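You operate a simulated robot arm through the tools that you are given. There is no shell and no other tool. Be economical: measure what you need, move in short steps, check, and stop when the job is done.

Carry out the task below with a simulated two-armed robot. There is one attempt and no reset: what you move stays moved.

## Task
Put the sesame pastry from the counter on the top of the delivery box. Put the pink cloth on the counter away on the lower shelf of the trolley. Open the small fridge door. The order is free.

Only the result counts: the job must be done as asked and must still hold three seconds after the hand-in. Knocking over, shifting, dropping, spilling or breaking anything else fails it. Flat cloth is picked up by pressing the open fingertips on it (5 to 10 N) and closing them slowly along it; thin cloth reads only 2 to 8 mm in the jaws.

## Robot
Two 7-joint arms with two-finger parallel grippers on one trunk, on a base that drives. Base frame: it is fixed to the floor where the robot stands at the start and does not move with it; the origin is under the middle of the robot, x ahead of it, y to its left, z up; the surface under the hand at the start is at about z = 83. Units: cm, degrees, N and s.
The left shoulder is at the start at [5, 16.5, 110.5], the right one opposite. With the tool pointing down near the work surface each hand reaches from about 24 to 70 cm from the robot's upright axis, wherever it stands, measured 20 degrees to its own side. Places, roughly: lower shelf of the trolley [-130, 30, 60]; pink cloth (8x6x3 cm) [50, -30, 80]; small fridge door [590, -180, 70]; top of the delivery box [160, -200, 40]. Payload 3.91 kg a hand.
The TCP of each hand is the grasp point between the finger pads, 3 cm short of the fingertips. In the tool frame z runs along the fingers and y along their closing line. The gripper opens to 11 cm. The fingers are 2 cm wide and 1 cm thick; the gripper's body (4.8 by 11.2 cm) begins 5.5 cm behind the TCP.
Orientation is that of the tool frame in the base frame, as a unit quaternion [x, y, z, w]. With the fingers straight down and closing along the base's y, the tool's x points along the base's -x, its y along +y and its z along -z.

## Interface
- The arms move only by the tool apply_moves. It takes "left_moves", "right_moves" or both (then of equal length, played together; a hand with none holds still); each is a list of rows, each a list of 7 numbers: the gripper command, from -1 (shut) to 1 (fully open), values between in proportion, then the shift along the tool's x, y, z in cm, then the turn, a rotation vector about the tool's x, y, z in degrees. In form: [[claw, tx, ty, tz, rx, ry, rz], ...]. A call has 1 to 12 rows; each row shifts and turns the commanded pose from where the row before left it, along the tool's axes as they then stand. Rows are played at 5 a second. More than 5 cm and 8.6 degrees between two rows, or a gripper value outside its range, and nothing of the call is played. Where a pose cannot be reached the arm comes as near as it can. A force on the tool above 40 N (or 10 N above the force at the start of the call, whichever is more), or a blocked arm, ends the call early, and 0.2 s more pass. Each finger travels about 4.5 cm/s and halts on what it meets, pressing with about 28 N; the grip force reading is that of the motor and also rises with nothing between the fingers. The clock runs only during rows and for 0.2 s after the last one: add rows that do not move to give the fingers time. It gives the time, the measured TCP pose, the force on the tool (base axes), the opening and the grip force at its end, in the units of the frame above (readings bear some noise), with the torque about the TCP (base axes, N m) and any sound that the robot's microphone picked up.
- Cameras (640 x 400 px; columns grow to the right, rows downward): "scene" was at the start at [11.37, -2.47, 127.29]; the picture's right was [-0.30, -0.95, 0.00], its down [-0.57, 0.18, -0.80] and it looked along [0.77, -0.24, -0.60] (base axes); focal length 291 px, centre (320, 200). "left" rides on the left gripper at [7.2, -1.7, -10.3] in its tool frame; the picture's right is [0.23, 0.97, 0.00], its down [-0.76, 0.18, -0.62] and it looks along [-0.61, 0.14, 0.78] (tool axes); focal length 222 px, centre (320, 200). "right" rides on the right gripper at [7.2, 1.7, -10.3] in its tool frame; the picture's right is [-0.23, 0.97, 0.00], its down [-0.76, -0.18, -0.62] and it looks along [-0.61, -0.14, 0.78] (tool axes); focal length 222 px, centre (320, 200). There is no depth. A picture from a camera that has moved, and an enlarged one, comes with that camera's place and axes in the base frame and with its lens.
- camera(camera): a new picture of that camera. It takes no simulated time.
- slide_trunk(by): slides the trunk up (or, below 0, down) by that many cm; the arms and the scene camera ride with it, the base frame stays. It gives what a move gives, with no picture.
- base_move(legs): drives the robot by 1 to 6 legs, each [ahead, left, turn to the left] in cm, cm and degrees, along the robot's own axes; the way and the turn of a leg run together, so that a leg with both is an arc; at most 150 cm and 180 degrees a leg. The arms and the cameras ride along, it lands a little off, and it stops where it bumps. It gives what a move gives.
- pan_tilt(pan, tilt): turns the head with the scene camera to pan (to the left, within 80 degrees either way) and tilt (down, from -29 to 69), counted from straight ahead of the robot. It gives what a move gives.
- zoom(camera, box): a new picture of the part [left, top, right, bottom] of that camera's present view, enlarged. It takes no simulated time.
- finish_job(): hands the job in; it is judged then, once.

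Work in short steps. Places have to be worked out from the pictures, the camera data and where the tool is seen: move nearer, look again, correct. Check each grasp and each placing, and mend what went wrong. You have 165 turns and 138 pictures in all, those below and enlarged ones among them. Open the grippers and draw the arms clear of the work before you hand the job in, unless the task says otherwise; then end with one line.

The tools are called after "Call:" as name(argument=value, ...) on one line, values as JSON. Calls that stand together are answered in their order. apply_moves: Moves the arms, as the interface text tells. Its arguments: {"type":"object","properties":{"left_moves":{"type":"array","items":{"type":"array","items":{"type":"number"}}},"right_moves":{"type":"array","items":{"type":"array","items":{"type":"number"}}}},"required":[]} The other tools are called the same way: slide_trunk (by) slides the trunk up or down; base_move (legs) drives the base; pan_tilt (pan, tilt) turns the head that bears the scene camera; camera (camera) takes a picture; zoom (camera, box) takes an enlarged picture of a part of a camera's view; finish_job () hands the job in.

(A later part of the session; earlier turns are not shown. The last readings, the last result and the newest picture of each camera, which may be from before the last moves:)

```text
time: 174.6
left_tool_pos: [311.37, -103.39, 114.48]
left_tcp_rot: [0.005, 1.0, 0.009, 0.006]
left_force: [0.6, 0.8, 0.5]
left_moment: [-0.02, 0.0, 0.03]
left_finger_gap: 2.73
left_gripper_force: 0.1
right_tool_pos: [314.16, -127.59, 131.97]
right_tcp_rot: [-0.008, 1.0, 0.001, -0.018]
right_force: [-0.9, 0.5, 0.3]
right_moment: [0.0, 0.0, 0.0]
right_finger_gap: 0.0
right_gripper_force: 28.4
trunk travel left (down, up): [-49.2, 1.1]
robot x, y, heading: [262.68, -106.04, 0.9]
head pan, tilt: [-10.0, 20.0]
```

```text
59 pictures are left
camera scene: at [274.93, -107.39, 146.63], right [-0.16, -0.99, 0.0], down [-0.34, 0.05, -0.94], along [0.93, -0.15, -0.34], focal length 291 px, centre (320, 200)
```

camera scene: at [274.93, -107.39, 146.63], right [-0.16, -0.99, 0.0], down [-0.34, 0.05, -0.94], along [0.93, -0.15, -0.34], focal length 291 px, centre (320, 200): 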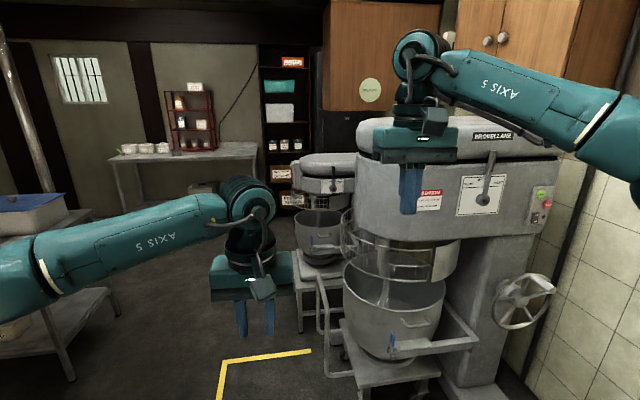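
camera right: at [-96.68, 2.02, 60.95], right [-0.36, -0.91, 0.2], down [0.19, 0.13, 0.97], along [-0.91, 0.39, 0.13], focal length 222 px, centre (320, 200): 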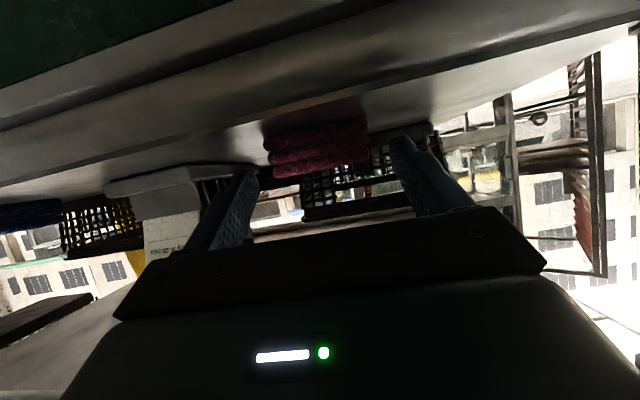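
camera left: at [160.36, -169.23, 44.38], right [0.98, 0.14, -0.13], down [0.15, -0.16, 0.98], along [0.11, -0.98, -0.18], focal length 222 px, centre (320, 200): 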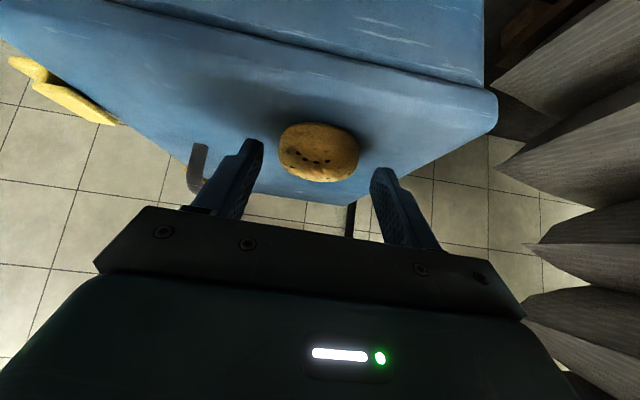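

A second mixer sits further on at y≈-120, so I'll pass on the left at y≈-55. I'll turn to heading 30 to keep the right elbow away from the mixer and move past the counter end.

Call:
base_move(legs=[[0, 0, 29], [69, -40, 0]])

Call:
pan_tilt(pan=-30, tilt=20)

Call:
camera(camera="scene")

```text
time: 180.3
left_tool_pos: [383.51, -80.61, 114.49]
left_tcp_rot: [-0.246, 0.969, 0.01, 0.004]
left_force: [-0.1, 0.1, 0.1]
left_moment: [0.06, 0.02, -0.01]
left_finger_gap: 2.77
left_gripper_force: 0.1
right_tool_pos: [397.74, -100.36, 132.03]
right_tcp_rot: [-0.259, 0.966, -0.004, -0.017]
right_force: [0.7, -0.8, -0.3]
right_moment: [0.05, -0.01, -0.02]
right_finger_gap: 0.0
right_gripper_force: 27.8
trunk travel left (down, up): [-49.2, 1.1]
robot x, y, heading: [342.45, -106.68, 30.2]
head pan, tilt: [-10.0, 20.0]
```

```text
time: 181.2
left_tool_pos: [383.59, -80.62, 114.32]
left_tcp_rot: [-0.246, 0.969, 0.01, 0.004]
left_force: [0.9, 0.3, 0.4]
left_moment: [0.0, 0.0, -0.01]
left_finger_gap: 2.76
left_gripper_force: 0.0
right_tool_pos: [397.6, -100.15, 131.94]
right_tcp_rot: [-0.259, 0.966, -0.004, -0.017]
right_force: [0.2, -0.3, 0.3]
right_moment: [-0.02, 0.02, 0.01]
right_finger_gap: 0.0
right_gripper_force: 28.0
trunk travel left (down, up): [-49.2, 1.1]
robot x, y, heading: [341.8, -106.83, 30.3]
head pan, tilt: [-30.0, 20.0]
```

```text
58 pictures are left
camera scene: at [354.24, -104.89, 146.63], right [0.0, -1.0, 0.0], down [-0.34, 0.0, -0.94], along [0.94, 0.0, -0.34], focal length 291 px, centre (320, 200)
```

scene: 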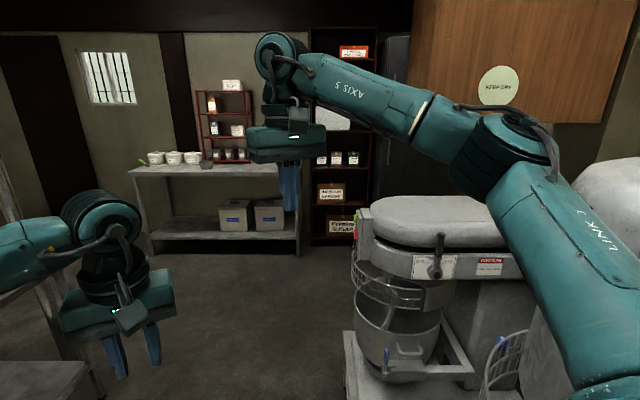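

Call:
base_move(legs=[[22, 39, 0], [0, 0, -30], [100, 0, 0]])

Call:
pan_tilt(pan=-30, tilt=20)

Call:
camera(camera="scene")

```text
time: 191.4
left_tool_pos: [491.91, -58.71, 114.31]
left_tcp_rot: [0.004, 1.0, 0.009, 0.005]
left_force: [-0.1, 0.2, -0.1]
left_moment: [0.02, 0.0, 0.01]
left_finger_gap: 2.74
left_gripper_force: 0.1
right_tool_pos: [494.75, -82.85, 131.96]
right_tcp_rot: [-0.009, 1.0, 0.0, -0.017]
right_force: [0.2, -0.8, 0.5]
right_moment: [0.01, 0.03, -0.02]
right_finger_gap: 0.0
right_gripper_force: 28.3
trunk travel left (down, up): [-49.2, 1.1]
robot x, y, heading: [443.53, -61.35, 0.9]
head pan, tilt: [-30.0, 20.0]
```

```text
time: 192.0
left_tool_pos: [491.97, -58.75, 114.54]
left_tcp_rot: [0.004, 1.0, 0.009, 0.006]
left_force: [0.4, 0.4, -0.3]
left_moment: [-0.01, -0.02, 0.01]
left_finger_gap: 2.75
left_gripper_force: 0.1
right_tool_pos: [494.71, -82.74, 131.97]
right_tcp_rot: [-0.01, 1.0, -0.001, -0.018]
right_force: [-0.8, -0.6, 0.2]
right_moment: [-0.01, 0.0, -0.03]
right_finger_gap: 0.02
right_gripper_force: 27.7
trunk travel left (down, up): [-49.2, 1.1]
robot x, y, heading: [443.27, -61.48, 1.3]
head pan, tilt: [-30.0, 20.0]
```

```text
57 pictures are left
camera scene: at [454.57, -65.77, 146.63], right [-0.48, -0.88, 0.0], down [-0.3, 0.17, -0.94], along [0.82, -0.45, -0.34], focal length 291 px, centre (320, 200)
```

scene: 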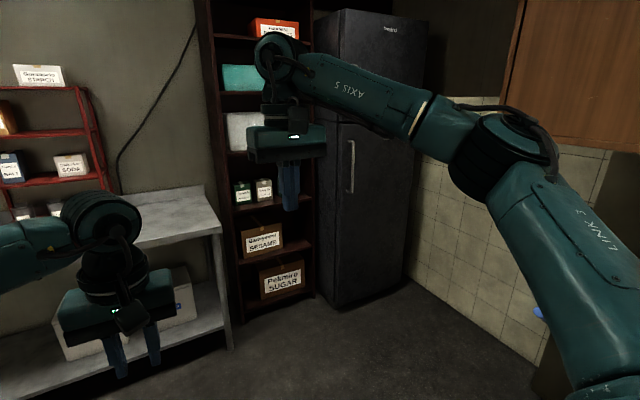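

The dark fridge is by the wall. Zooming in.

Call:
zoom(camera="scene", box=[280, 0, 460, 320])

```text
1.25 times, centred on (370, 160) of scene
camera zoom: at [454.57, -65.77, 146.63], right [-0.48, -0.88, 0.0], down [-0.3, 0.17, -0.94], along [0.82, -0.45, -0.34], focal length 363 px, centre (258, 250)
```

zoom: 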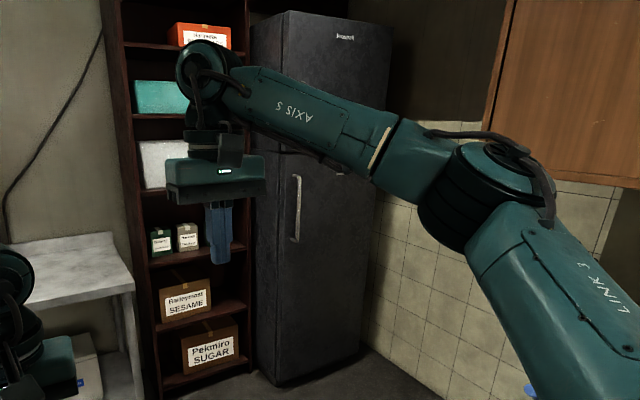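

The fridge front faces -x at x≈590, with a vertical handle at y≈-162, z 94–121 and the hinge on the right. I'll advance 40 cm and look at the space in front of it.

Call:
base_move(legs=[[40, 0, 0]])

Call:
pan_tilt(pan=-75, tilt=35)

Call:
camera(camera="scene")

Call:
pan_tilt(pan=-50, tilt=20)

Call:
camera(camera="scene")

```text
time: 194.5
left_tool_pos: [532.97, -57.73, 114.47]
left_tcp_rot: [0.002, 1.0, 0.01, 0.006]
left_force: [0.2, 0.4, -0.7]
left_moment: [-0.01, -0.01, -0.01]
left_finger_gap: 2.75
left_gripper_force: 0.0
right_tool_pos: [535.83, -81.62, 131.99]
right_tcp_rot: [-0.012, 1.0, 0.001, -0.017]
right_force: [0.4, 0.2, -0.6]
right_moment: [-0.01, 0.01, -0.01]
right_finger_gap: 0.0
right_gripper_force: 28.0
trunk travel left (down, up): [-49.2, 1.1]
robot x, y, heading: [484.1, -60.74, 1.4]
head pan, tilt: [-30.0, 20.0]
```

```text
time: 195.6
left_tool_pos: [532.93, -57.47, 114.5]
left_tcp_rot: [0.002, 1.0, 0.008, 0.006]
left_force: [-0.1, 0.5, 0.0]
left_moment: [0.02, -0.02, -0.02]
left_finger_gap: 2.75
left_gripper_force: 0.1
right_tool_pos: [535.75, -81.67, 132.07]
right_tcp_rot: [-0.011, 1.0, 0.0, -0.018]
right_force: [-0.5, -0.4, 0.2]
right_moment: [-0.01, 0.04, -0.02]
right_finger_gap: 0.01
right_gripper_force: 28.3
trunk travel left (down, up): [-49.2, 1.1]
robot x, y, heading: [484.34, -60.02, 1.4]
head pan, tilt: [-75.0, 35.0]
```

```text
55 pictures are left
camera scene: at [489.77, -68.83, 144.25], right [-0.96, -0.28, 0.0], down [-0.16, 0.55, -0.82], along [0.23, -0.79, -0.57], focal length 291 px, centre (320, 200)
```

scene: 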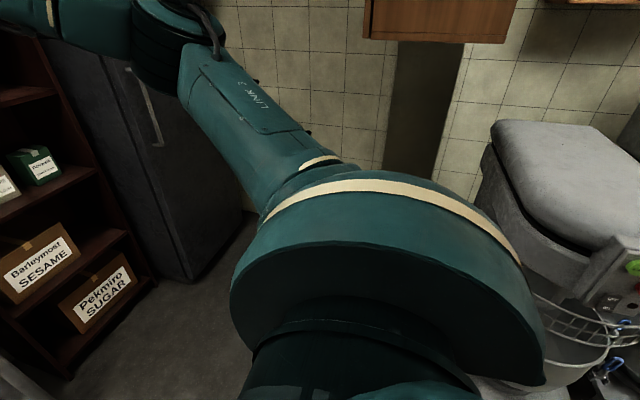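

```text
time: 196.5
left_tool_pos: [532.87, -57.75, 114.45]
left_tcp_rot: [0.001, 1.0, 0.008, 0.007]
left_force: [0.2, 0.7, 0.5]
left_moment: [0.02, 0.01, -0.01]
left_finger_gap: 2.73
left_gripper_force: 0.0
right_tool_pos: [535.86, -81.68, 131.99]
right_tcp_rot: [-0.013, 1.0, 0.0, -0.019]
right_force: [-0.3, -0.6, 0.7]
right_moment: [-0.03, 0.0, -0.01]
right_finger_gap: 0.01
right_gripper_force: 28.5
trunk travel left (down, up): [-49.2, 1.1]
robot x, y, heading: [484.38, -61.0, 1.6]
head pan, tilt: [-50.0, 20.0]
```

```text
54 pictures are left
camera scene: at [493.43, -67.38, 146.63], right [-0.75, -0.66, 0.0], down [-0.23, 0.26, -0.94], along [0.62, -0.71, -0.34], focal length 291 px, centre (320, 200)
```

scene: 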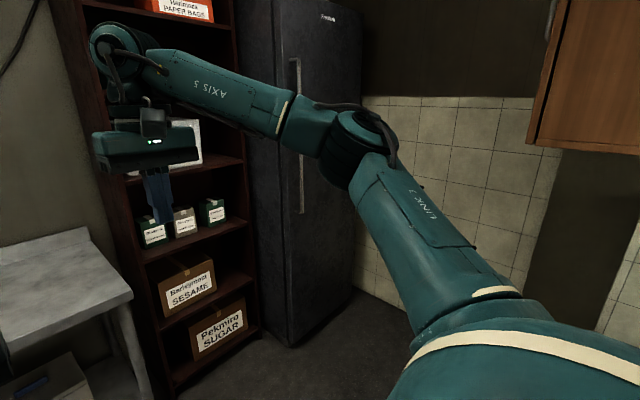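

There is free floor in front of the fridge (x 470–590). The lower door's handle is at about y -165, z 89–121. I'll tuck the right hand, then position the robot in front-left of the fridge.

Call:
apply_moves(right_moves=[[-1, 4, -1.5, 0, 0, 0, 0], [-1, 4, -1.5, 0, 0, 0, 0], [-1, 4, -1.5, 0, 0, 0, 0], [-1, 4, -1.5, 0, 0, 0, 0], [-1, 4, -1.5, 0, 0, 0, 0], [-1, 0, 0, 0, 0, 0, 0]])

Call:
base_move(legs=[[0, 0, -16], [45, 0, 0], [0, -65, 0]])

Call:
pan_tilt(pan=-10, tilt=25)

Call:
camera(camera="scene")

```text
time: 197.9
left_tool_pos: [532.99, -57.72, 114.34]
left_tcp_rot: [0.0, 1.0, 0.008, 0.006]
left_force: [0.0, -0.3, 0.0]
left_moment: [0.02, 0.01, -0.03]
left_finger_gap: 2.77
left_gripper_force: 0.2
right_tool_pos: [515.79, -89.53, 132.9]
right_tcp_rot: [-0.012, 1.0, -0.001, -0.019]
right_force: [0.8, 0.3, -0.7]
right_moment: [-0.02, 0.02, 0.02]
right_finger_gap: 0.0
right_gripper_force: 28.3
trunk travel left (down, up): [-49.2, 1.1]
robot x, y, heading: [484.11, -60.73, 1.3]
head pan, tilt: [-50.0, 20.0]
```

```text
time: 207.2
left_tool_pos: [559.52, -144.16, 114.49]
left_tcp_rot: [0.139, 0.99, 0.008, 0.007]
left_force: [-0.8, 0.3, 0.3]
left_moment: [0.03, 0.0, -0.01]
left_finger_gap: 2.76
left_gripper_force: 0.1
right_tool_pos: [534.47, -170.03, 132.97]
right_tcp_rot: [0.125, 0.992, 0.003, -0.017]
right_force: [0.9, -0.3, 0.4]
right_moment: [0.02, -0.02, -0.02]
right_finger_gap: 0.0
right_gripper_force: 28.3
trunk travel left (down, up): [-49.2, 1.1]
robot x, y, heading: [512.37, -133.9, -14.6]
head pan, tilt: [-50.0, 20.0]
```

```text
time: 208.3
left_tool_pos: [559.53, -144.02, 114.58]
left_tcp_rot: [0.139, 0.99, 0.009, 0.007]
left_force: [0.2, -0.1, -0.6]
left_moment: [0.02, 0.01, -0.01]
left_finger_gap: 2.71
left_gripper_force: 0.0
right_tool_pos: [534.54, -169.98, 132.96]
right_tcp_rot: [0.125, 0.992, 0.002, -0.017]
right_force: [-0.5, 0.2, 0.4]
right_moment: [-0.04, -0.01, -0.04]
right_finger_gap: 0.01
right_gripper_force: 27.7
trunk travel left (down, up): [-49.2, 1.1]
robot x, y, heading: [511.7, -133.46, -14.4]
head pan, tilt: [-10.0, 25.0]
```

```text
53 pictures are left
camera scene: at [523.29, -138.08, 145.82], right [-0.41, -0.91, 0.0], down [-0.38, 0.18, -0.91], along [0.82, -0.38, -0.42], focal length 291 px, centre (320, 200)
```

scene: 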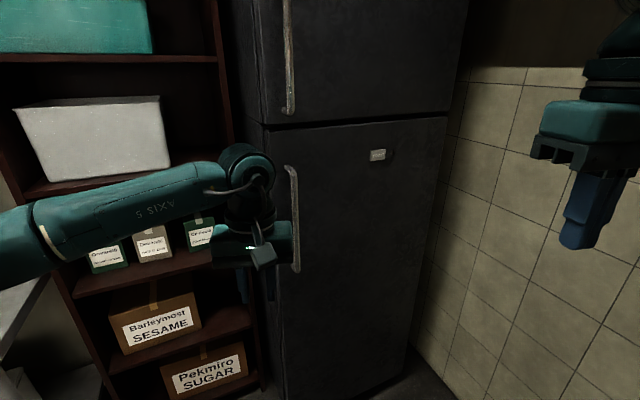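

Clear view now: the lower-door handle bar is at about (586, -160), z 93–124, and the door spans y -156 to -212. I'll shift the base right, then tilt and open the left hand.

Call:
base_move(legs=[[0, -9.5, 0]])

Call:
apply_moves(left_moves=[[1, 0, 0, 1, 0, -7, 0], [1, 0, 0, 1, 0, -7, 0], [1, 0, 0, 1, 0, -7, 0], [1, 0, 0, 1, 0, -7, 0], [1, 0, 0, 1, 0, -7, 0], [1, 0, 0, 1, 0, -7, 0], [1, 0, 0, 0, 0, 0, 0], [1, 2, 0, 2.23, 0, 0, 0], [1, 1.3, 0, 1.5, 0, 0, 0], [1, 0, 0, 0, 0, 0, 0]])

Call:
camera(camera="left")

Call:
camera(camera="scene")

```text
time: 209.3
left_tool_pos: [559.08, -145.8, 114.43]
left_tcp_rot: [0.14, 0.99, -0.001, 0.007]
left_force: [-0.5, -0.5, -0.1]
left_moment: [0.02, -0.03, 0.04]
left_finger_gap: 2.77
left_gripper_force: 0.2
right_tool_pos: [534.03, -171.22, 133.41]
right_tcp_rot: [0.128, 0.992, -0.006, -0.019]
right_force: [0.2, 0.1, -0.3]
right_moment: [0.0, 0.01, -0.03]
right_finger_gap: 0.0
right_gripper_force: 28.1
trunk travel left (down, up): [-49.2, 1.1]
robot x, y, heading: [511.38, -136.42, -14.9]
head pan, tilt: [-10.0, 25.0]
stopped in leg 1: the robot was blocked; the commanded pose is now the measured one
```

```text
time: 211.6
left_tool_pos: [560.91, -146.38, 103.75]
left_tcp_rot: [0.13, 0.922, -0.052, 0.361]
left_force: [0.7, -0.6, -0.3]
left_moment: [0.01, -0.03, -0.01]
left_finger_gap: 10.99
left_gripper_force: 0.0
right_tool_pos: [534.1, -171.28, 133.52]
right_tcp_rot: [0.125, 0.992, -0.007, -0.019]
right_force: [-0.8, 0.1, 0.5]
right_moment: [-0.01, -0.01, -0.01]
right_finger_gap: 0.0
right_gripper_force: 27.6
trunk travel left (down, up): [-49.2, 1.1]
robot x, y, heading: [511.24, -136.87, -14.5]
head pan, tilt: [-10.0, 25.0]
```

```text
52 pictures are left
camera left: at [548.69, -144.55, 106.55], right [0.11, 0.98, -0.16], down [0.18, 0.14, 0.97], along [0.98, -0.13, -0.16], focal length 222 px, centre (320, 200)
```

left: 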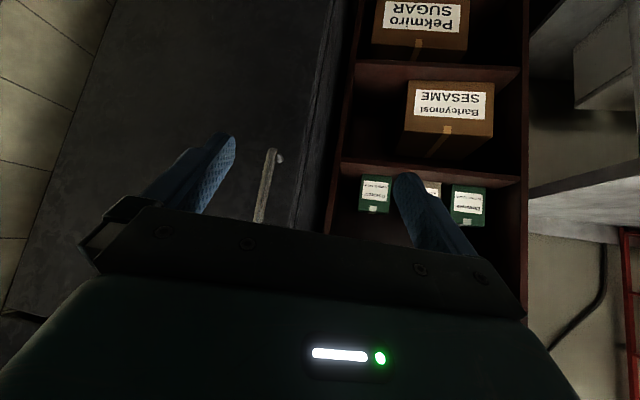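

```text
51 pictures are left
camera scene: at [523.05, -139.05, 145.86], right [-0.42, -0.91, 0.02], down [-0.39, 0.16, -0.91], along [0.82, -0.38, -0.42], focal length 291 px, centre (320, 200)
```

scene: 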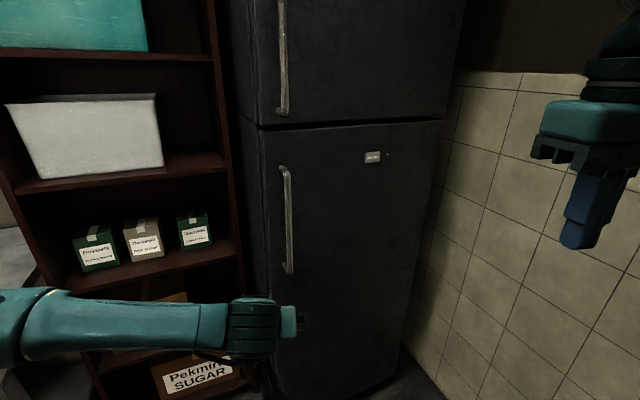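

The base touched something at its rear right (likely the mixer). I'll move forward away from it first, then continue right.

Call:
base_move(legs=[[3, 2, 0], [5, 0, 0]])

Call:
pan_tilt(pan=-80, tilt=50)

Call:
camera(camera="scene")

```text
time: 212.3
left_tool_pos: [561.05, -146.43, 103.99]
left_tcp_rot: [0.132, 0.922, -0.051, 0.361]
left_force: [0.1, -0.3, -0.6]
left_moment: [-0.02, 0.04, 0.04]
left_finger_gap: 11.0
left_gripper_force: 0.1
right_tool_pos: [534.09, -171.32, 133.52]
right_tcp_rot: [0.127, 0.992, -0.006, -0.017]
right_force: [-0.4, 0.0, -0.3]
right_moment: [-0.01, 0.03, 0.02]
right_finger_gap: 0.0
right_gripper_force: 27.9
trunk travel left (down, up): [-49.2, 1.1]
robot x, y, heading: [511.67, -136.53, -14.7]
head pan, tilt: [-10.0, 25.0]
stopped in leg 1: the robot was blocked; the commanded pose is now the measured one
```

```text
time: 213.7
left_tool_pos: [561.09, -146.38, 103.82]
left_tcp_rot: [0.13, 0.922, -0.05, 0.362]
left_force: [-0.1, -0.3, -0.1]
left_moment: [0.0, 0.01, -0.03]
left_finger_gap: 11.0
left_gripper_force: 0.0
right_tool_pos: [534.08, -171.38, 133.65]
right_tcp_rot: [0.127, 0.992, -0.005, -0.017]
right_force: [-0.2, -0.4, 1.0]
right_moment: [0.0, -0.02, -0.02]
right_finger_gap: 0.0
right_gripper_force: 27.7
trunk travel left (down, up): [-49.2, 1.1]
robot x, y, heading: [511.66, -136.51, -14.6]
head pan, tilt: [-80.0, 50.0]
```

```text
50 pictures are left
camera scene: at [514.07, -143.0, 142.18], right [-1.0, 0.08, 0.0], down [0.06, 0.75, -0.66], along [-0.05, -0.65, -0.76], focal length 291 px, centre (320, 200)
```

scene: 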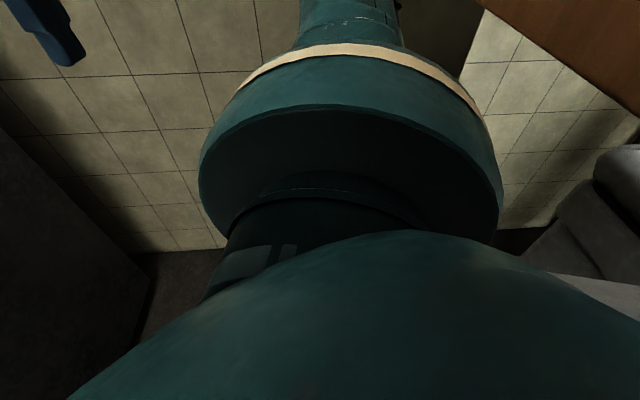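

The right elbow evidently touched the wall cabinet overhead (x<505, y<-184, z>130). I'll extend the right hand forward and left to bring that elbow away.

Call:
apply_moves(right_moves=[[-1, -1, 2, 0, 0, 0, 0], [-1, -2, 2, 0, 0, 0, 0], [-1, -3, 2, 0, 0, 0, 0], [-1, -3, 1, 0, 0, 0, 0], [-1, -3, 1, 0, 0, 0, 0], [-1, 0, 0, 0, 0, 0, 0]])

Call:
pan_tilt(pan=-70, tilt=10)

Call:
camera(camera="scene")

```text
time: 215.1
left_tool_pos: [561.09, -146.25, 103.87]
left_tcp_rot: [0.131, 0.922, -0.051, 0.361]
left_force: [0.3, -0.2, -0.4]
left_moment: [-0.01, 0.02, 0.02]
left_finger_gap: 10.97
left_gripper_force: 0.0
right_tool_pos: [547.73, -166.59, 132.96]
right_tcp_rot: [0.127, 0.992, -0.005, -0.018]
right_force: [0.1, 0.3, 0.4]
right_moment: [0.02, 0.02, 0.0]
right_finger_gap: 0.0
right_gripper_force: 27.5
trunk travel left (down, up): [-49.2, 1.1]
robot x, y, heading: [511.29, -136.61, -14.9]
head pan, tilt: [-80.0, 50.0]
```

```text
time: 216.1
left_tool_pos: [561.21, -146.28, 103.72]
left_tcp_rot: [0.13, 0.922, -0.05, 0.361]
left_force: [-0.4, -0.4, 0.4]
left_moment: [0.03, 0.04, -0.02]
left_finger_gap: 10.98
left_gripper_force: 0.1
right_tool_pos: [547.66, -166.73, 133.01]
right_tcp_rot: [0.128, 0.992, -0.005, -0.018]
right_force: [-1.8, 1.1, 0.8]
right_moment: [0.0, -0.01, 0.01]
right_finger_gap: 0.0
right_gripper_force: 27.5
trunk travel left (down, up): [-49.2, 1.1]
robot x, y, heading: [511.4, -136.38, -14.7]
head pan, tilt: [-70.0, 10.0]
```

```text
49 pictures are left
camera scene: at [515.58, -144.48, 148.37], right [-1.0, -0.09, 0.0], down [-0.02, 0.16, -0.99], along [0.09, -0.98, -0.16], focal length 291 px, centre (320, 200)
```

scene: 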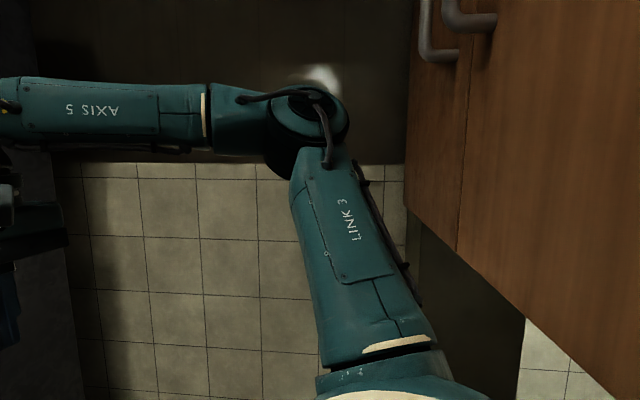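

That was it, and the elbow is now free of the cabinet, which looks unharmed. Continuing forward, then right.

Call:
base_move(legs=[[8, 0, 0], [0, -9, 0]])

Call:
camera(camera="left")

Call:
pan_tilt(pan=-10, tilt=30)

Call:
camera(camera="scene")

```text
time: 218.3
left_tool_pos: [566.44, -158.36, 103.72]
left_tcp_rot: [0.133, 0.921, -0.043, 0.363]
left_force: [0.0, -0.9, -0.5]
left_moment: [0.01, -0.01, 0.03]
left_finger_gap: 11.0
left_gripper_force: 0.0
right_tool_pos: [553.11, -179.19, 132.59]
right_tcp_rot: [0.126, 0.992, 0.002, -0.017]
right_force: [-0.4, 0.5, 0.0]
right_moment: [0.02, -0.01, 0.05]
right_finger_gap: 0.0
right_gripper_force: 28.2
trunk travel left (down, up): [-49.2, 1.1]
robot x, y, heading: [517.27, -147.53, -14.5]
head pan, tilt: [-70.0, 10.0]
```

```text
48 pictures are left
camera left: at [554.21, -156.54, 106.54], right [0.11, 0.98, -0.14], down [0.18, 0.12, 0.98], along [0.98, -0.13, -0.16], focal length 222 px, centre (320, 200)
```

left: 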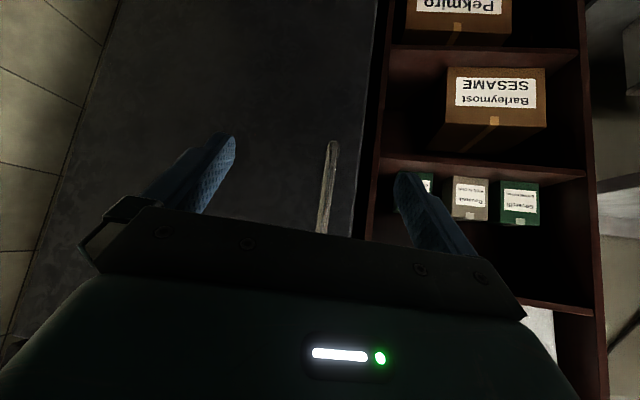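

```text
time: 219.6
left_tool_pos: [566.51, -158.29, 103.76]
left_tcp_rot: [0.133, 0.922, -0.043, 0.361]
left_force: [-0.3, 0.2, -0.2]
left_moment: [0.01, -0.01, 0.0]
left_finger_gap: 11.0
left_gripper_force: 0.2
right_tool_pos: [553.07, -179.15, 132.59]
right_tcp_rot: [0.126, 0.992, 0.002, -0.018]
right_force: [0.4, -0.2, -0.2]
right_moment: [-0.01, -0.03, -0.01]
right_finger_gap: 0.0
right_gripper_force: 28.3
trunk travel left (down, up): [-49.2, 1.1]
robot x, y, heading: [516.94, -147.63, -14.3]
head pan, tilt: [-10.0, 30.0]
```

```text
47 pictures are left
camera scene: at [528.23, -151.74, 145.03], right [-0.42, -0.91, 0.0], down [-0.45, 0.21, -0.87], along [0.79, -0.36, -0.5], focal length 291 px, centre (320, 200)
```

scene: 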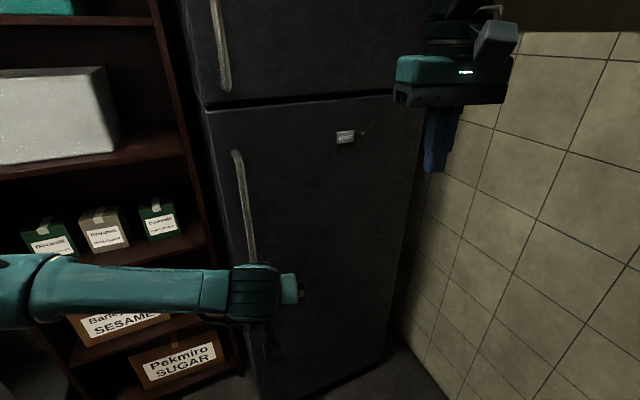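

The handle is confirmed at (585, -160). I'll advance the open left hand toward it with a small left shift.

Call:
apply_moves(left_moves=[[1, -2.97, 0.9, 2.68, 0, 0, 0], [1, -2.97, 0.9, 2.68, 0, 0, 0], [1, -2.97, 0.9, 2.68, 0, 0, 0], [1, -1.5, 0.8, 1.34, 0, 0, 0], [1, 0, 0, 0, 0, 0, 0]])

Call:
camera(camera="left")

Call:
camera(camera="scene")

```text
time: 220.8
left_tool_pos: [580.95, -158.66, 103.88]
left_tcp_rot: [0.132, 0.922, -0.043, 0.361]
left_force: [0.7, 0.3, 0.2]
left_moment: [0.02, -0.03, -0.01]
left_finger_gap: 10.99
left_gripper_force: 0.1
right_tool_pos: [553.06, -179.04, 132.54]
right_tcp_rot: [0.126, 0.992, 0.002, -0.017]
right_force: [-0.2, -1.2, -0.6]
right_moment: [-0.03, 0.04, -0.01]
right_finger_gap: 0.0
right_gripper_force: 28.1
trunk travel left (down, up): [-49.2, 1.1]
robot x, y, heading: [516.97, -147.74, -14.8]
head pan, tilt: [-10.0, 30.0]
```

```text
46 pictures are left
camera left: at [568.72, -156.97, 106.69], right [0.11, 0.98, -0.14], down [0.18, 0.12, 0.98], along [0.98, -0.13, -0.16], focal length 222 px, centre (320, 200)
```

left: 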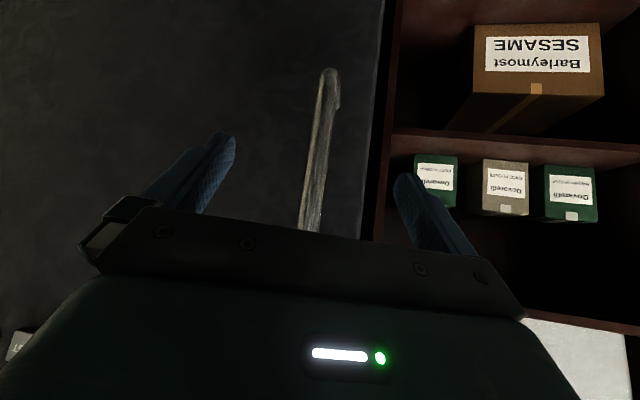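

```text
45 pictures are left
camera scene: at [528.23, -151.74, 145.03], right [-0.41, -0.91, 0.0], down [-0.46, 0.21, -0.87], along [0.79, -0.36, -0.5], focal length 291 px, centre (320, 200)
```

scene: 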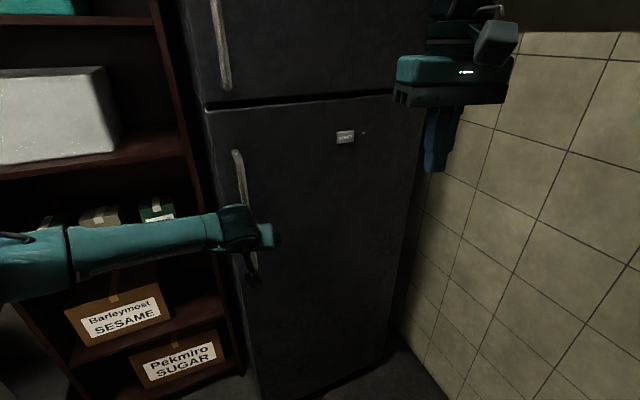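

4.5 cm more, then close on the bar.

Call:
apply_moves(left_moves=[[1, -1.67, 0, 1.5, 0, 0, 0], [1, -1.67, 0, 1.5, 0, 0, 0], [1, 0, 0, 0, 0, 0, 0], [0.5, 0, 0, 0, 0, 0, 0], [0, 0, 0, 0, 0, 0, 0], [-0.5, 0, 0, 0, 0, 0, 0], [-1, 0, 0, 0, 0, 0, 0], [-1, 0, 0, 0, 0, 0, 0], [-1, 0, 0, 0, 0, 0, 0], [-1, 0, 0, 0, 0, 0, 0]])

Call:
camera(camera="left")

```text
time: 223.0
left_tool_pos: [585.4, -159.68, 104.22]
left_tcp_rot: [0.132, 0.922, -0.043, 0.361]
left_force: [0.4, 3.3, 0.1]
left_moment: [-0.98, 0.21, -0.02]
left_finger_gap: 1.91
left_gripper_force: 45.0
right_tool_pos: [553.21, -179.05, 132.57]
right_tcp_rot: [0.125, 0.992, 0.002, -0.017]
right_force: [-0.3, 0.1, -0.2]
right_moment: [0.02, 0.03, 0.02]
right_finger_gap: 0.02
right_gripper_force: 28.0
trunk travel left (down, up): [-49.2, 1.1]
robot x, y, heading: [517.34, -147.71, -14.6]
head pan, tilt: [-10.0, 30.0]
```

```text
44 pictures are left
camera left: at [573.08, -158.06, 106.88], right [0.11, 0.98, -0.14], down [0.18, 0.12, 0.98], along [0.98, -0.13, -0.16], focal length 222 px, centre (320, 200)
```

left: 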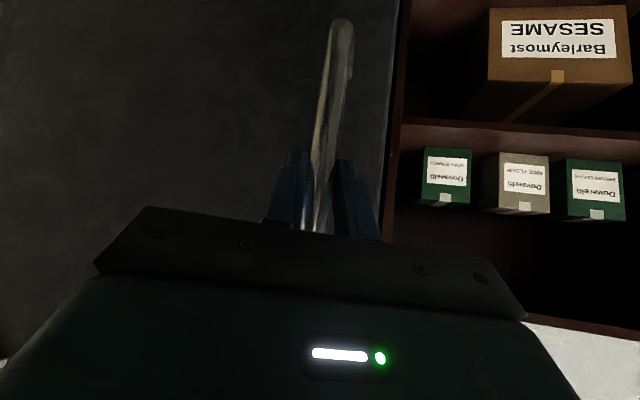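

Bar gripped (1.9 cm). I'll pull gently along the door's arc with a slight left yaw.

Call:
apply_moves(left_moves=[[-1, 0.75, -0.4, -0.67, 0, 0, 0], [-1, 0.75, -0.4, -0.67, 0, 0, 0], [-1, 1.45, -1.0, -1.3, -1.67, 0, -1.86], [-1, 1.45, -1.0, -1.3, -1.67, 0, -1.86], [-1, 1.45, -1.1, -1.3, -1.67, 0, -1.86], [-1, 0, 0, 0, 0, 0, 0]])

Call:
camera(camera="left")

Call:
camera(camera="scene")

```text
time: 224.4
left_tool_pos: [576.64, -161.69, 104.14]
left_tcp_rot: [0.071, 0.928, -0.021, 0.366]
left_force: [-2.9, 6.6, 14.4]
left_moment: [-1.01, 1.05, -0.14]
left_finger_gap: 1.89
left_gripper_force: 44.9
right_tool_pos: [552.86, -178.91, 132.67]
right_tcp_rot: [0.125, 0.992, 0.001, -0.016]
right_force: [0.4, -0.6, -0.5]
right_moment: [0.0, 0.02, 0.0]
right_finger_gap: 0.0
right_gripper_force: 27.8
trunk travel left (down, up): [-49.2, 1.1]
robot x, y, heading: [516.9, -147.5, -14.3]
head pan, tilt: [-10.0, 30.0]
```

```text
43 pictures are left
camera left: at [564.24, -161.64, 106.8], right [-0.02, 0.99, -0.14], down [0.15, 0.14, 0.98], along [0.99, 0.0, -0.16], focal length 222 px, centre (320, 200)
```

left: 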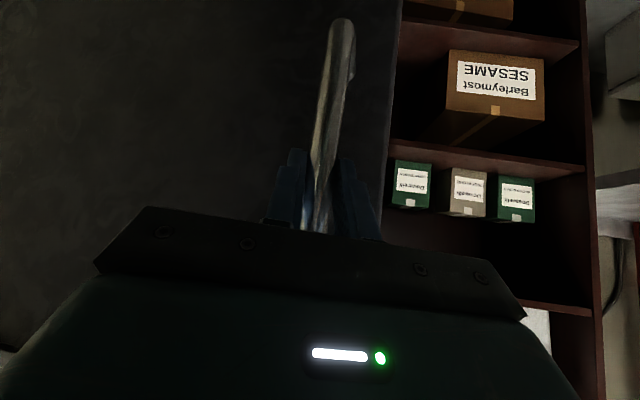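

```text
42 pictures are left
camera scene: at [528.06, -151.56, 145.06], right [-0.41, -0.91, 0.0], down [-0.45, 0.21, -0.87], along [0.79, -0.36, -0.5], focal length 291 px, centre (320, 200)
```

scene: 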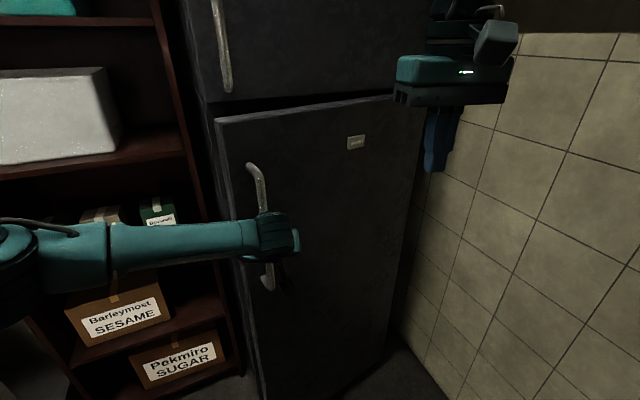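

The door is opening. I'll continue along the arc, raising the right hand clear of the door's top meanwhile.

Call:
apply_moves(left_moves=[[-1, 1.32, -1.14, -1.19, -1.6, 0, -1.78], [-1, 1.32, -1.14, -1.19, -1.6, 0, -1.78], [-1, 1.32, -1.14, -1.19, -1.6, 0, -1.78], [-1, 1.32, -1.14, -1.19, -1.6, 0, -1.78], [-1, 1.32, -1.14, -1.19, -1.6, 0, -1.78], [-1, 0, 0, 0, 0, 0, 0]], right_moves=[[-1, 0, 0, -2, 0, 0, 0], [-1, 0, 0, -2, 0, 0, 0], [-1, 0, 0, -2, 0, 0, 0], [-1, 0, 0, -2, 0, 0, 0], [-1, 0, 0, -2, 0, 0, 0], [-1, 0, 0, 0, 0, 0, 0]])

Call:
camera(camera="scene")

```text
time: 225.3
left_tool_pos: [570.15, -164.45, 104.04]
left_tcp_rot: [-0.004, 0.93, 0.011, 0.368]
left_force: [-9.1, 20.7, 16.6]
left_moment: [-0.82, 0.8, 0.11]
left_finger_gap: 1.89
left_gripper_force: 45.6
right_tool_pos: [553.21, -178.86, 139.8]
right_tcp_rot: [0.126, 0.992, 0.001, -0.016]
right_force: [0.2, -0.2, -0.3]
right_moment: [0.04, 0.01, -0.03]
right_finger_gap: 0.0
right_gripper_force: 28.4
trunk travel left (down, up): [-49.2, 1.1]
robot x, y, heading: [517.0, -147.38, -14.5]
head pan, tilt: [-10.0, 30.0]
stopped in row 4 (left hand): the force on the tool passed its limit at 43 N (the readings are from after the stop); the commanded pose is now the measured one
```

```text
41 pictures are left
camera scene: at [527.97, -151.44, 145.05], right [-0.41, -0.91, 0.0], down [-0.45, 0.2, -0.87], along [0.79, -0.36, -0.5], focal length 291 px, centre (320, 200)
```

scene: 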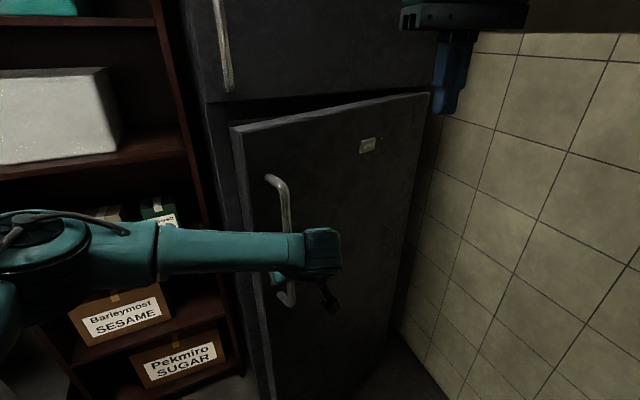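

Door at about 18°, and the force shows I pulled slightly too far in -y. I'll continue with a bit less sideways motion.

Call:
apply_moves(left_moves=[[-1, 0.4, 0.3, -0.36, 0, 0, 0], [-1, 1.3, -0.6, -1.17, -1.67, 0, -1.86], [-1, 1.3, -0.7, -1.17, -1.67, 0, -1.86], [-1, 1.3, -0.8, -1.17, -1.67, 0, -1.86], [-1, 1.3, -0.9, -1.17, -1.67, 0, -1.86], [-1, 0, 0, 0, 0, 0, 0]])

Call:
camera(camera="scene")

```text
time: 226.8
left_tool_pos: [563.18, -168.48, 104.13]
left_tcp_rot: [-0.079, 0.925, 0.032, 0.371]
left_force: [4.9, -7.2, -2.0]
left_moment: [-0.29, -0.12, -0.34]
left_finger_gap: 1.91
left_gripper_force: 45.1
right_tool_pos: [553.44, -179.0, 139.49]
right_tcp_rot: [0.125, 0.992, 0.002, -0.017]
right_force: [-0.7, 0.9, -1.1]
right_moment: [0.0, -0.01, 0.01]
right_finger_gap: 0.0
right_gripper_force: 28.1
trunk travel left (down, up): [-49.2, 1.1]
robot x, y, heading: [516.78, -147.14, -14.6]
head pan, tilt: [-10.0, 30.0]
stopped in row 6 (left hand): the force on the tool passed its limit at 40 N (the readings are from after the stop); the commanded pose is now the measured one
```

```text
40 pictures are left
camera scene: at [528.35, -151.79, 144.95], right [-0.41, -0.91, 0.0], down [-0.46, 0.21, -0.87], along [0.79, -0.36, -0.5], focal length 291 px, centre (320, 200)
```

scene: 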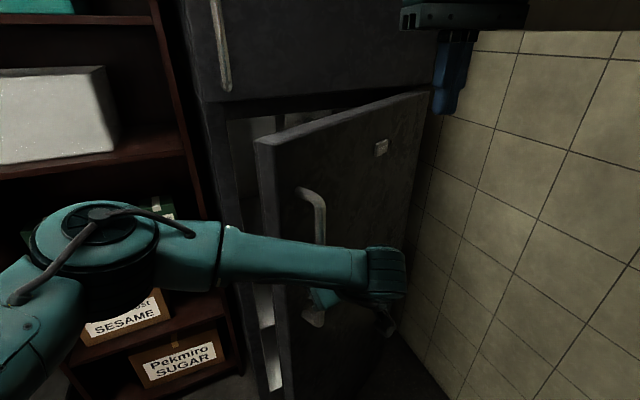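

About 28° open. Continuing the arc.

Call:
apply_moves(left_moves=[[-1, 1.19, -0.9, -1.07, -1.6, 0, -1.78], [-1, 1.19, -0.95, -1.07, -1.6, 0, -1.78], [-1, 1.19, -1.0, -1.07, -1.6, 0, -1.78], [-1, 1.19, -1.06, -1.07, -1.6, 0, -1.78], [-1, 1.19, -1.06, -1.07, -1.6, 0, -1.78], [-1, 0, 0, 0, 0, 0, 0]])

Call:
camera(camera="scene")

```text
time: 228.0
left_tool_pos: [559.87, -171.01, 103.96]
left_tcp_rot: [-0.167, 0.911, 0.056, 0.373]
left_force: [7.4, -9.6, 0.5]
left_moment: [1.34, 0.18, -0.01]
left_finger_gap: 1.94
left_gripper_force: 44.8
left hand out of reach, approached as far as the arm can: row 4, 5
right_tool_pos: [553.49, -178.91, 139.72]
right_tcp_rot: [0.125, 0.992, 0.001, -0.016]
right_force: [-0.2, 1.1, -0.5]
right_moment: [-0.04, 0.0, -0.01]
right_finger_gap: 0.0
right_gripper_force: 28.6
trunk travel left (down, up): [-49.2, 1.1]
robot x, y, heading: [517.12, -147.41, -14.5]
head pan, tilt: [-10.0, 30.0]
stopped in row 5 (left hand): the force on the tool passed its limit at 41 N (the readings are from after the stop); the commanded pose is now the measured one
```

```text
39 pictures are left
camera scene: at [528.34, -151.65, 144.99], right [-0.41, -0.91, 0.0], down [-0.46, 0.21, -0.87], along [0.79, -0.36, -0.5], focal length 291 px, centre (320, 200)
```

scene: 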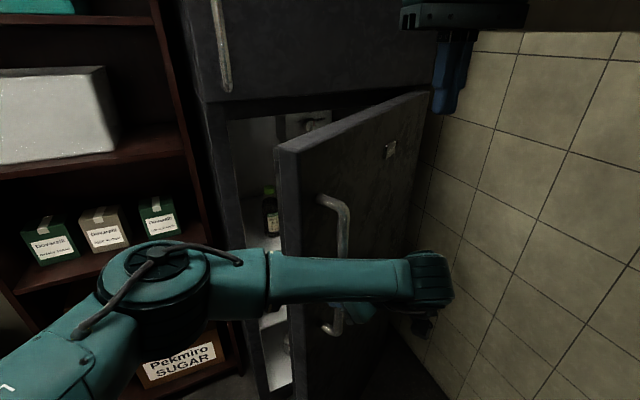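

About 33° open and the arm is at its limit. I'll release the bar, withdraw, then open the rest by pushing from inside the door edge.

Call:
apply_moves(left_moves=[[0, 0, 0, 0, 0, 0, 0], [0.6, 0, 0, 0, 0, 0, 0], [1, 0, 0, 0, 0, 0, 0], [1, 0, 0, 0, 0, 0, 0], [1, 1.5, 0, -1.34, 0, 0, 0], [1, 1.5, 0, -1.34, 0, 0, 0], [1, 1.5, 0, -1.34, 0, 0, 0], [1, 0, 0, 0, 0, 0, 0]])

Call:
camera(camera="scene")

Call:
camera(camera="left")

```text
time: 229.8
left_tool_pos: [555.59, -171.41, 102.7]
left_tcp_rot: [-0.167, 0.911, 0.058, 0.374]
left_force: [-0.5, -0.1, 0.0]
left_moment: [-0.01, 0.06, 0.0]
left_finger_gap: 10.99
left_gripper_force: 0.0
left hand out of reach, approached as far as the arm can: row 6, 7
right_tool_pos: [553.41, -178.96, 139.66]
right_tcp_rot: [0.126, 0.992, 0.002, -0.017]
right_force: [-0.5, 0.3, -0.1]
right_moment: [0.01, 0.01, -0.01]
right_finger_gap: 0.0
right_gripper_force: 27.7
trunk travel left (down, up): [-49.2, 1.1]
robot x, y, heading: [516.84, -147.23, -14.4]
head pan, tilt: [-10.0, 30.0]
```

```text
38 pictures are left
camera scene: at [528.25, -151.76, 145.02], right [-0.41, -0.91, 0.0], down [-0.46, 0.21, -0.87], along [0.79, -0.36, -0.5], focal length 291 px, centre (320, 200)
```

scene: 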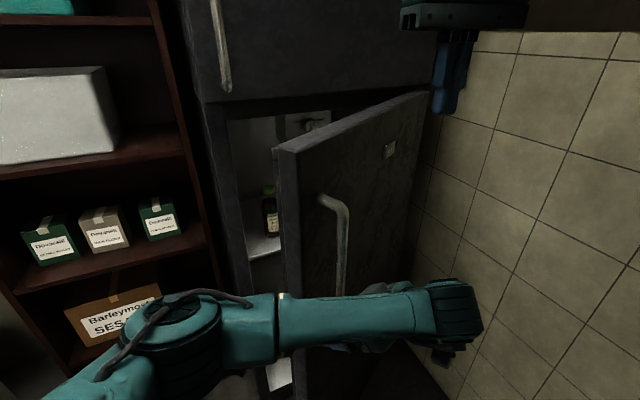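

```text
37 pictures are left
camera left: at [544.56, -177.23, 105.17], right [-0.49, 0.85, -0.18], down [0.03, 0.22, 0.97], along [0.87, 0.47, -0.14], focal length 222 px, centre (320, 200)
```

left: 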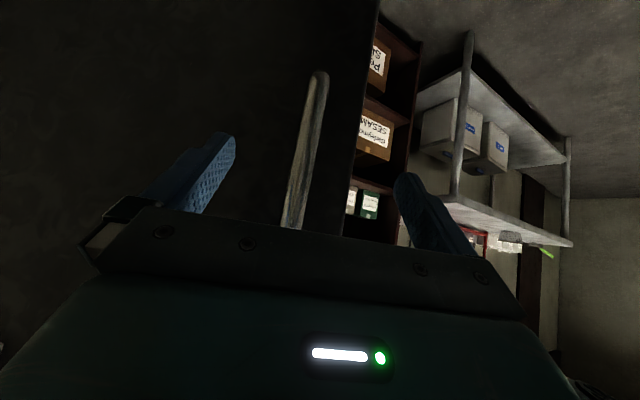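

Call:
base_move(legs=[[-4.5, -3, 0]])

Call:
apply_moves(left_moves=[[0, 0, 0, 0, 5.02, 0, 5.57], [-0.5, 0, 0, 0, 5.02, 0, 5.57], [-1, 0, 0, 0, 5.02, 0, 5.57], [-1, 0, 0, 0, 5.02, 0, 5.57], [-1, 0, 0, 0, 0, 0, 0]])

Call:
camera(camera="scene")

```text
time: 230.8
left_tool_pos: [552.23, -172.61, 102.32]
left_tcp_rot: [-0.167, 0.913, 0.057, 0.368]
left_force: [-0.3, 0.2, -0.6]
left_moment: [0.0, 0.03, 0.01]
left_finger_gap: 11.0
left_gripper_force: 0.1
right_tool_pos: [550.29, -180.21, 139.44]
right_tcp_rot: [0.126, 0.992, 0.0, -0.021]
right_force: [-0.8, -0.8, 0.1]
right_moment: [-0.03, 0.02, 0.02]
right_finger_gap: 0.01
right_gripper_force: 28.4
trunk travel left (down, up): [-49.2, 1.1]
robot x, y, heading: [513.04, -148.74, -14.7]
head pan, tilt: [-10.0, 30.0]
stopped in leg 1: the robot was blocked; the commanded pose is now the measured one
```

```text
time: 232.0
left_tool_pos: [552.05, -172.77, 102.27]
left_tcp_rot: [0.08, 0.924, -0.033, 0.374]
left_force: [-0.5, -0.1, 0.6]
left_moment: [0.01, -0.02, -0.03]
left_finger_gap: 0.55
left_gripper_force: 0.1
right_tool_pos: [550.49, -180.23, 139.35]
right_tcp_rot: [0.126, 0.992, 0.001, -0.022]
right_force: [-0.4, 0.0, -0.2]
right_moment: [0.01, 0.02, 0.05]
right_finger_gap: 0.01
right_gripper_force: 27.7
trunk travel left (down, up): [-49.2, 1.1]
robot x, y, heading: [512.59, -148.54, -14.5]
head pan, tilt: [-10.0, 30.0]
```

```text
36 pictures are left
camera scene: at [525.27, -152.94, 144.91], right [-0.42, -0.91, 0.01], down [-0.46, 0.21, -0.86], along [0.78, -0.36, -0.51], focal length 291 px, centre (320, 200)
```

scene: 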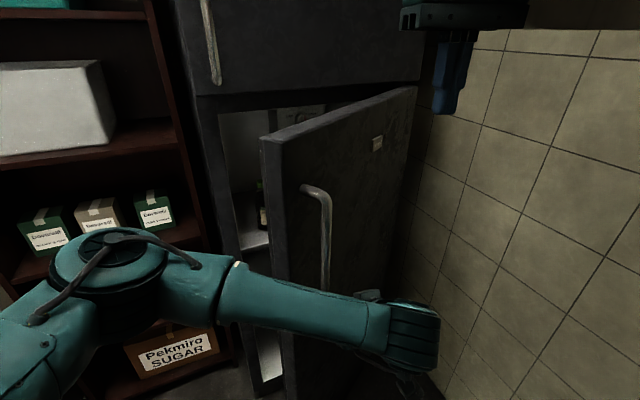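

Blocked again, probably the right elbow at the cabinet or the base at the mixer. I'll draw the right hand inward, then move the base to the left (+y), away from both.

Call:
apply_moves(right_moves=[[-1, -1, 2, 0, 0, 0, 0], [-1, -1, 2, 0, 0, 0, 0], [-1, 0, 2, 0, 0, 0, 0], [-1, 0, 0, 0, 0, 0, 0]])

Call:
base_move(legs=[[0, 6, 0]])

Call:
camera(camera="scene")

```text
time: 233.0
left_tool_pos: [552.19, -172.7, 102.28]
left_tcp_rot: [0.079, 0.924, -0.033, 0.373]
left_force: [0.1, 0.3, -0.8]
left_moment: [-0.02, 0.0, -0.02]
left_finger_gap: 0.02
left_gripper_force: 28.3
right_tool_pos: [551.39, -176.83, 138.12]
right_tcp_rot: [0.125, 0.992, 0.001, -0.021]
right_force: [0.6, -0.7, -0.1]
right_moment: [0.01, 0.01, -0.01]
right_finger_gap: 0.02
right_gripper_force: 28.5
right hand out of reach, approached as far as the arm can: row 1, 2, 3
trunk travel left (down, up): [-49.2, 1.1]
robot x, y, heading: [513.24, -148.82, -14.6]
head pan, tilt: [-10.0, 30.0]
```

```text
time: 234.2
left_tool_pos: [552.67, -167.18, 102.71]
left_tcp_rot: [0.079, 0.922, -0.031, 0.378]
left_force: [1.1, -0.2, -0.1]
left_moment: [0.01, -0.01, 0.0]
left_finger_gap: 0.03
left_gripper_force: 28.4
right_tool_pos: [551.63, -171.37, 138.41]
right_tcp_rot: [0.128, 0.992, 0.003, -0.016]
right_force: [0.2, -0.9, 0.4]
right_moment: [-0.04, 0.0, -0.01]
right_finger_gap: 0.0
right_gripper_force: 28.2
trunk travel left (down, up): [-49.2, 1.1]
robot x, y, heading: [513.73, -143.32, -14.5]
head pan, tilt: [-10.0, 30.0]
```

```text
35 pictures are left
camera scene: at [525.39, -147.46, 145.03], right [-0.42, -0.91, 0.0], down [-0.45, 0.21, -0.87], along [0.79, -0.36, -0.5], focal length 291 px, centre (320, 200)
```

scene: 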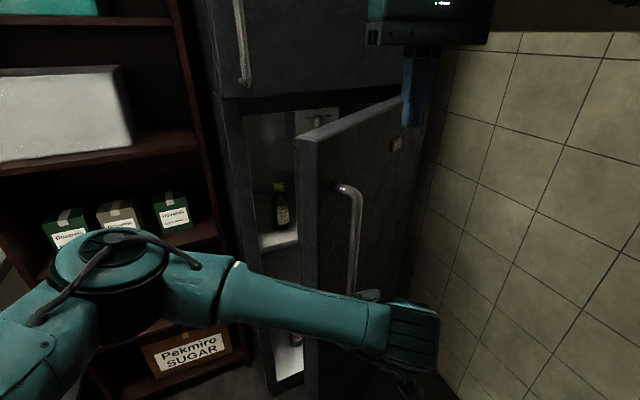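

Free to move. I'll go left past the door edge, then reach the closed hand in just behind the edge and sweep it toward -y.

Call:
base_move(legs=[[0, 17, 0], [4, 0, 0]])

Call:
camera(camera="scene")

Call:
camera(camera="left")

```text
time: 236.8
left_tool_pos: [560.86, -151.43, 102.72]
left_tcp_rot: [0.08, 0.922, -0.031, 0.378]
left_force: [0.3, 0.1, 0.6]
left_moment: [-0.01, 0.0, -0.03]
left_finger_gap: 0.01
left_gripper_force: 28.0
right_tool_pos: [559.73, -155.78, 138.25]
right_tcp_rot: [0.127, 0.992, 0.003, -0.016]
right_force: [0.6, 0.4, -0.6]
right_moment: [0.0, 0.06, 0.02]
right_finger_gap: 0.0
right_gripper_force: 28.4
trunk travel left (down, up): [-49.2, 1.1]
robot x, y, heading: [521.98, -127.22, -14.9]
head pan, tilt: [-10.0, 30.0]
```

```text
34 pictures are left
camera scene: at [533.67, -131.76, 145.01], right [-0.42, -0.91, 0.0], down [-0.46, 0.21, -0.87], along [0.79, -0.36, -0.5], focal length 291 px, centre (320, 200)
```

scene: 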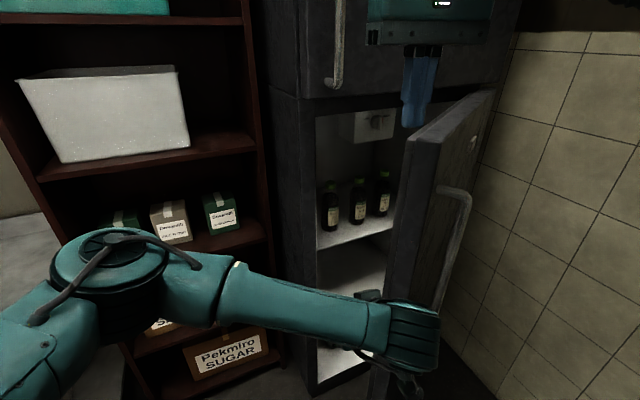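

```text
33 pictures are left
camera left: at [548.41, -151.0, 105.09], right [0.01, 0.99, -0.16], down [0.13, 0.15, 0.98], along [0.99, -0.03, -0.13], focal length 222 px, centre (320, 200)
```

left: 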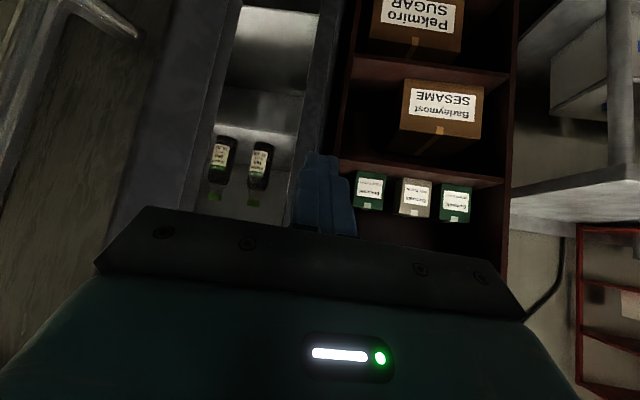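

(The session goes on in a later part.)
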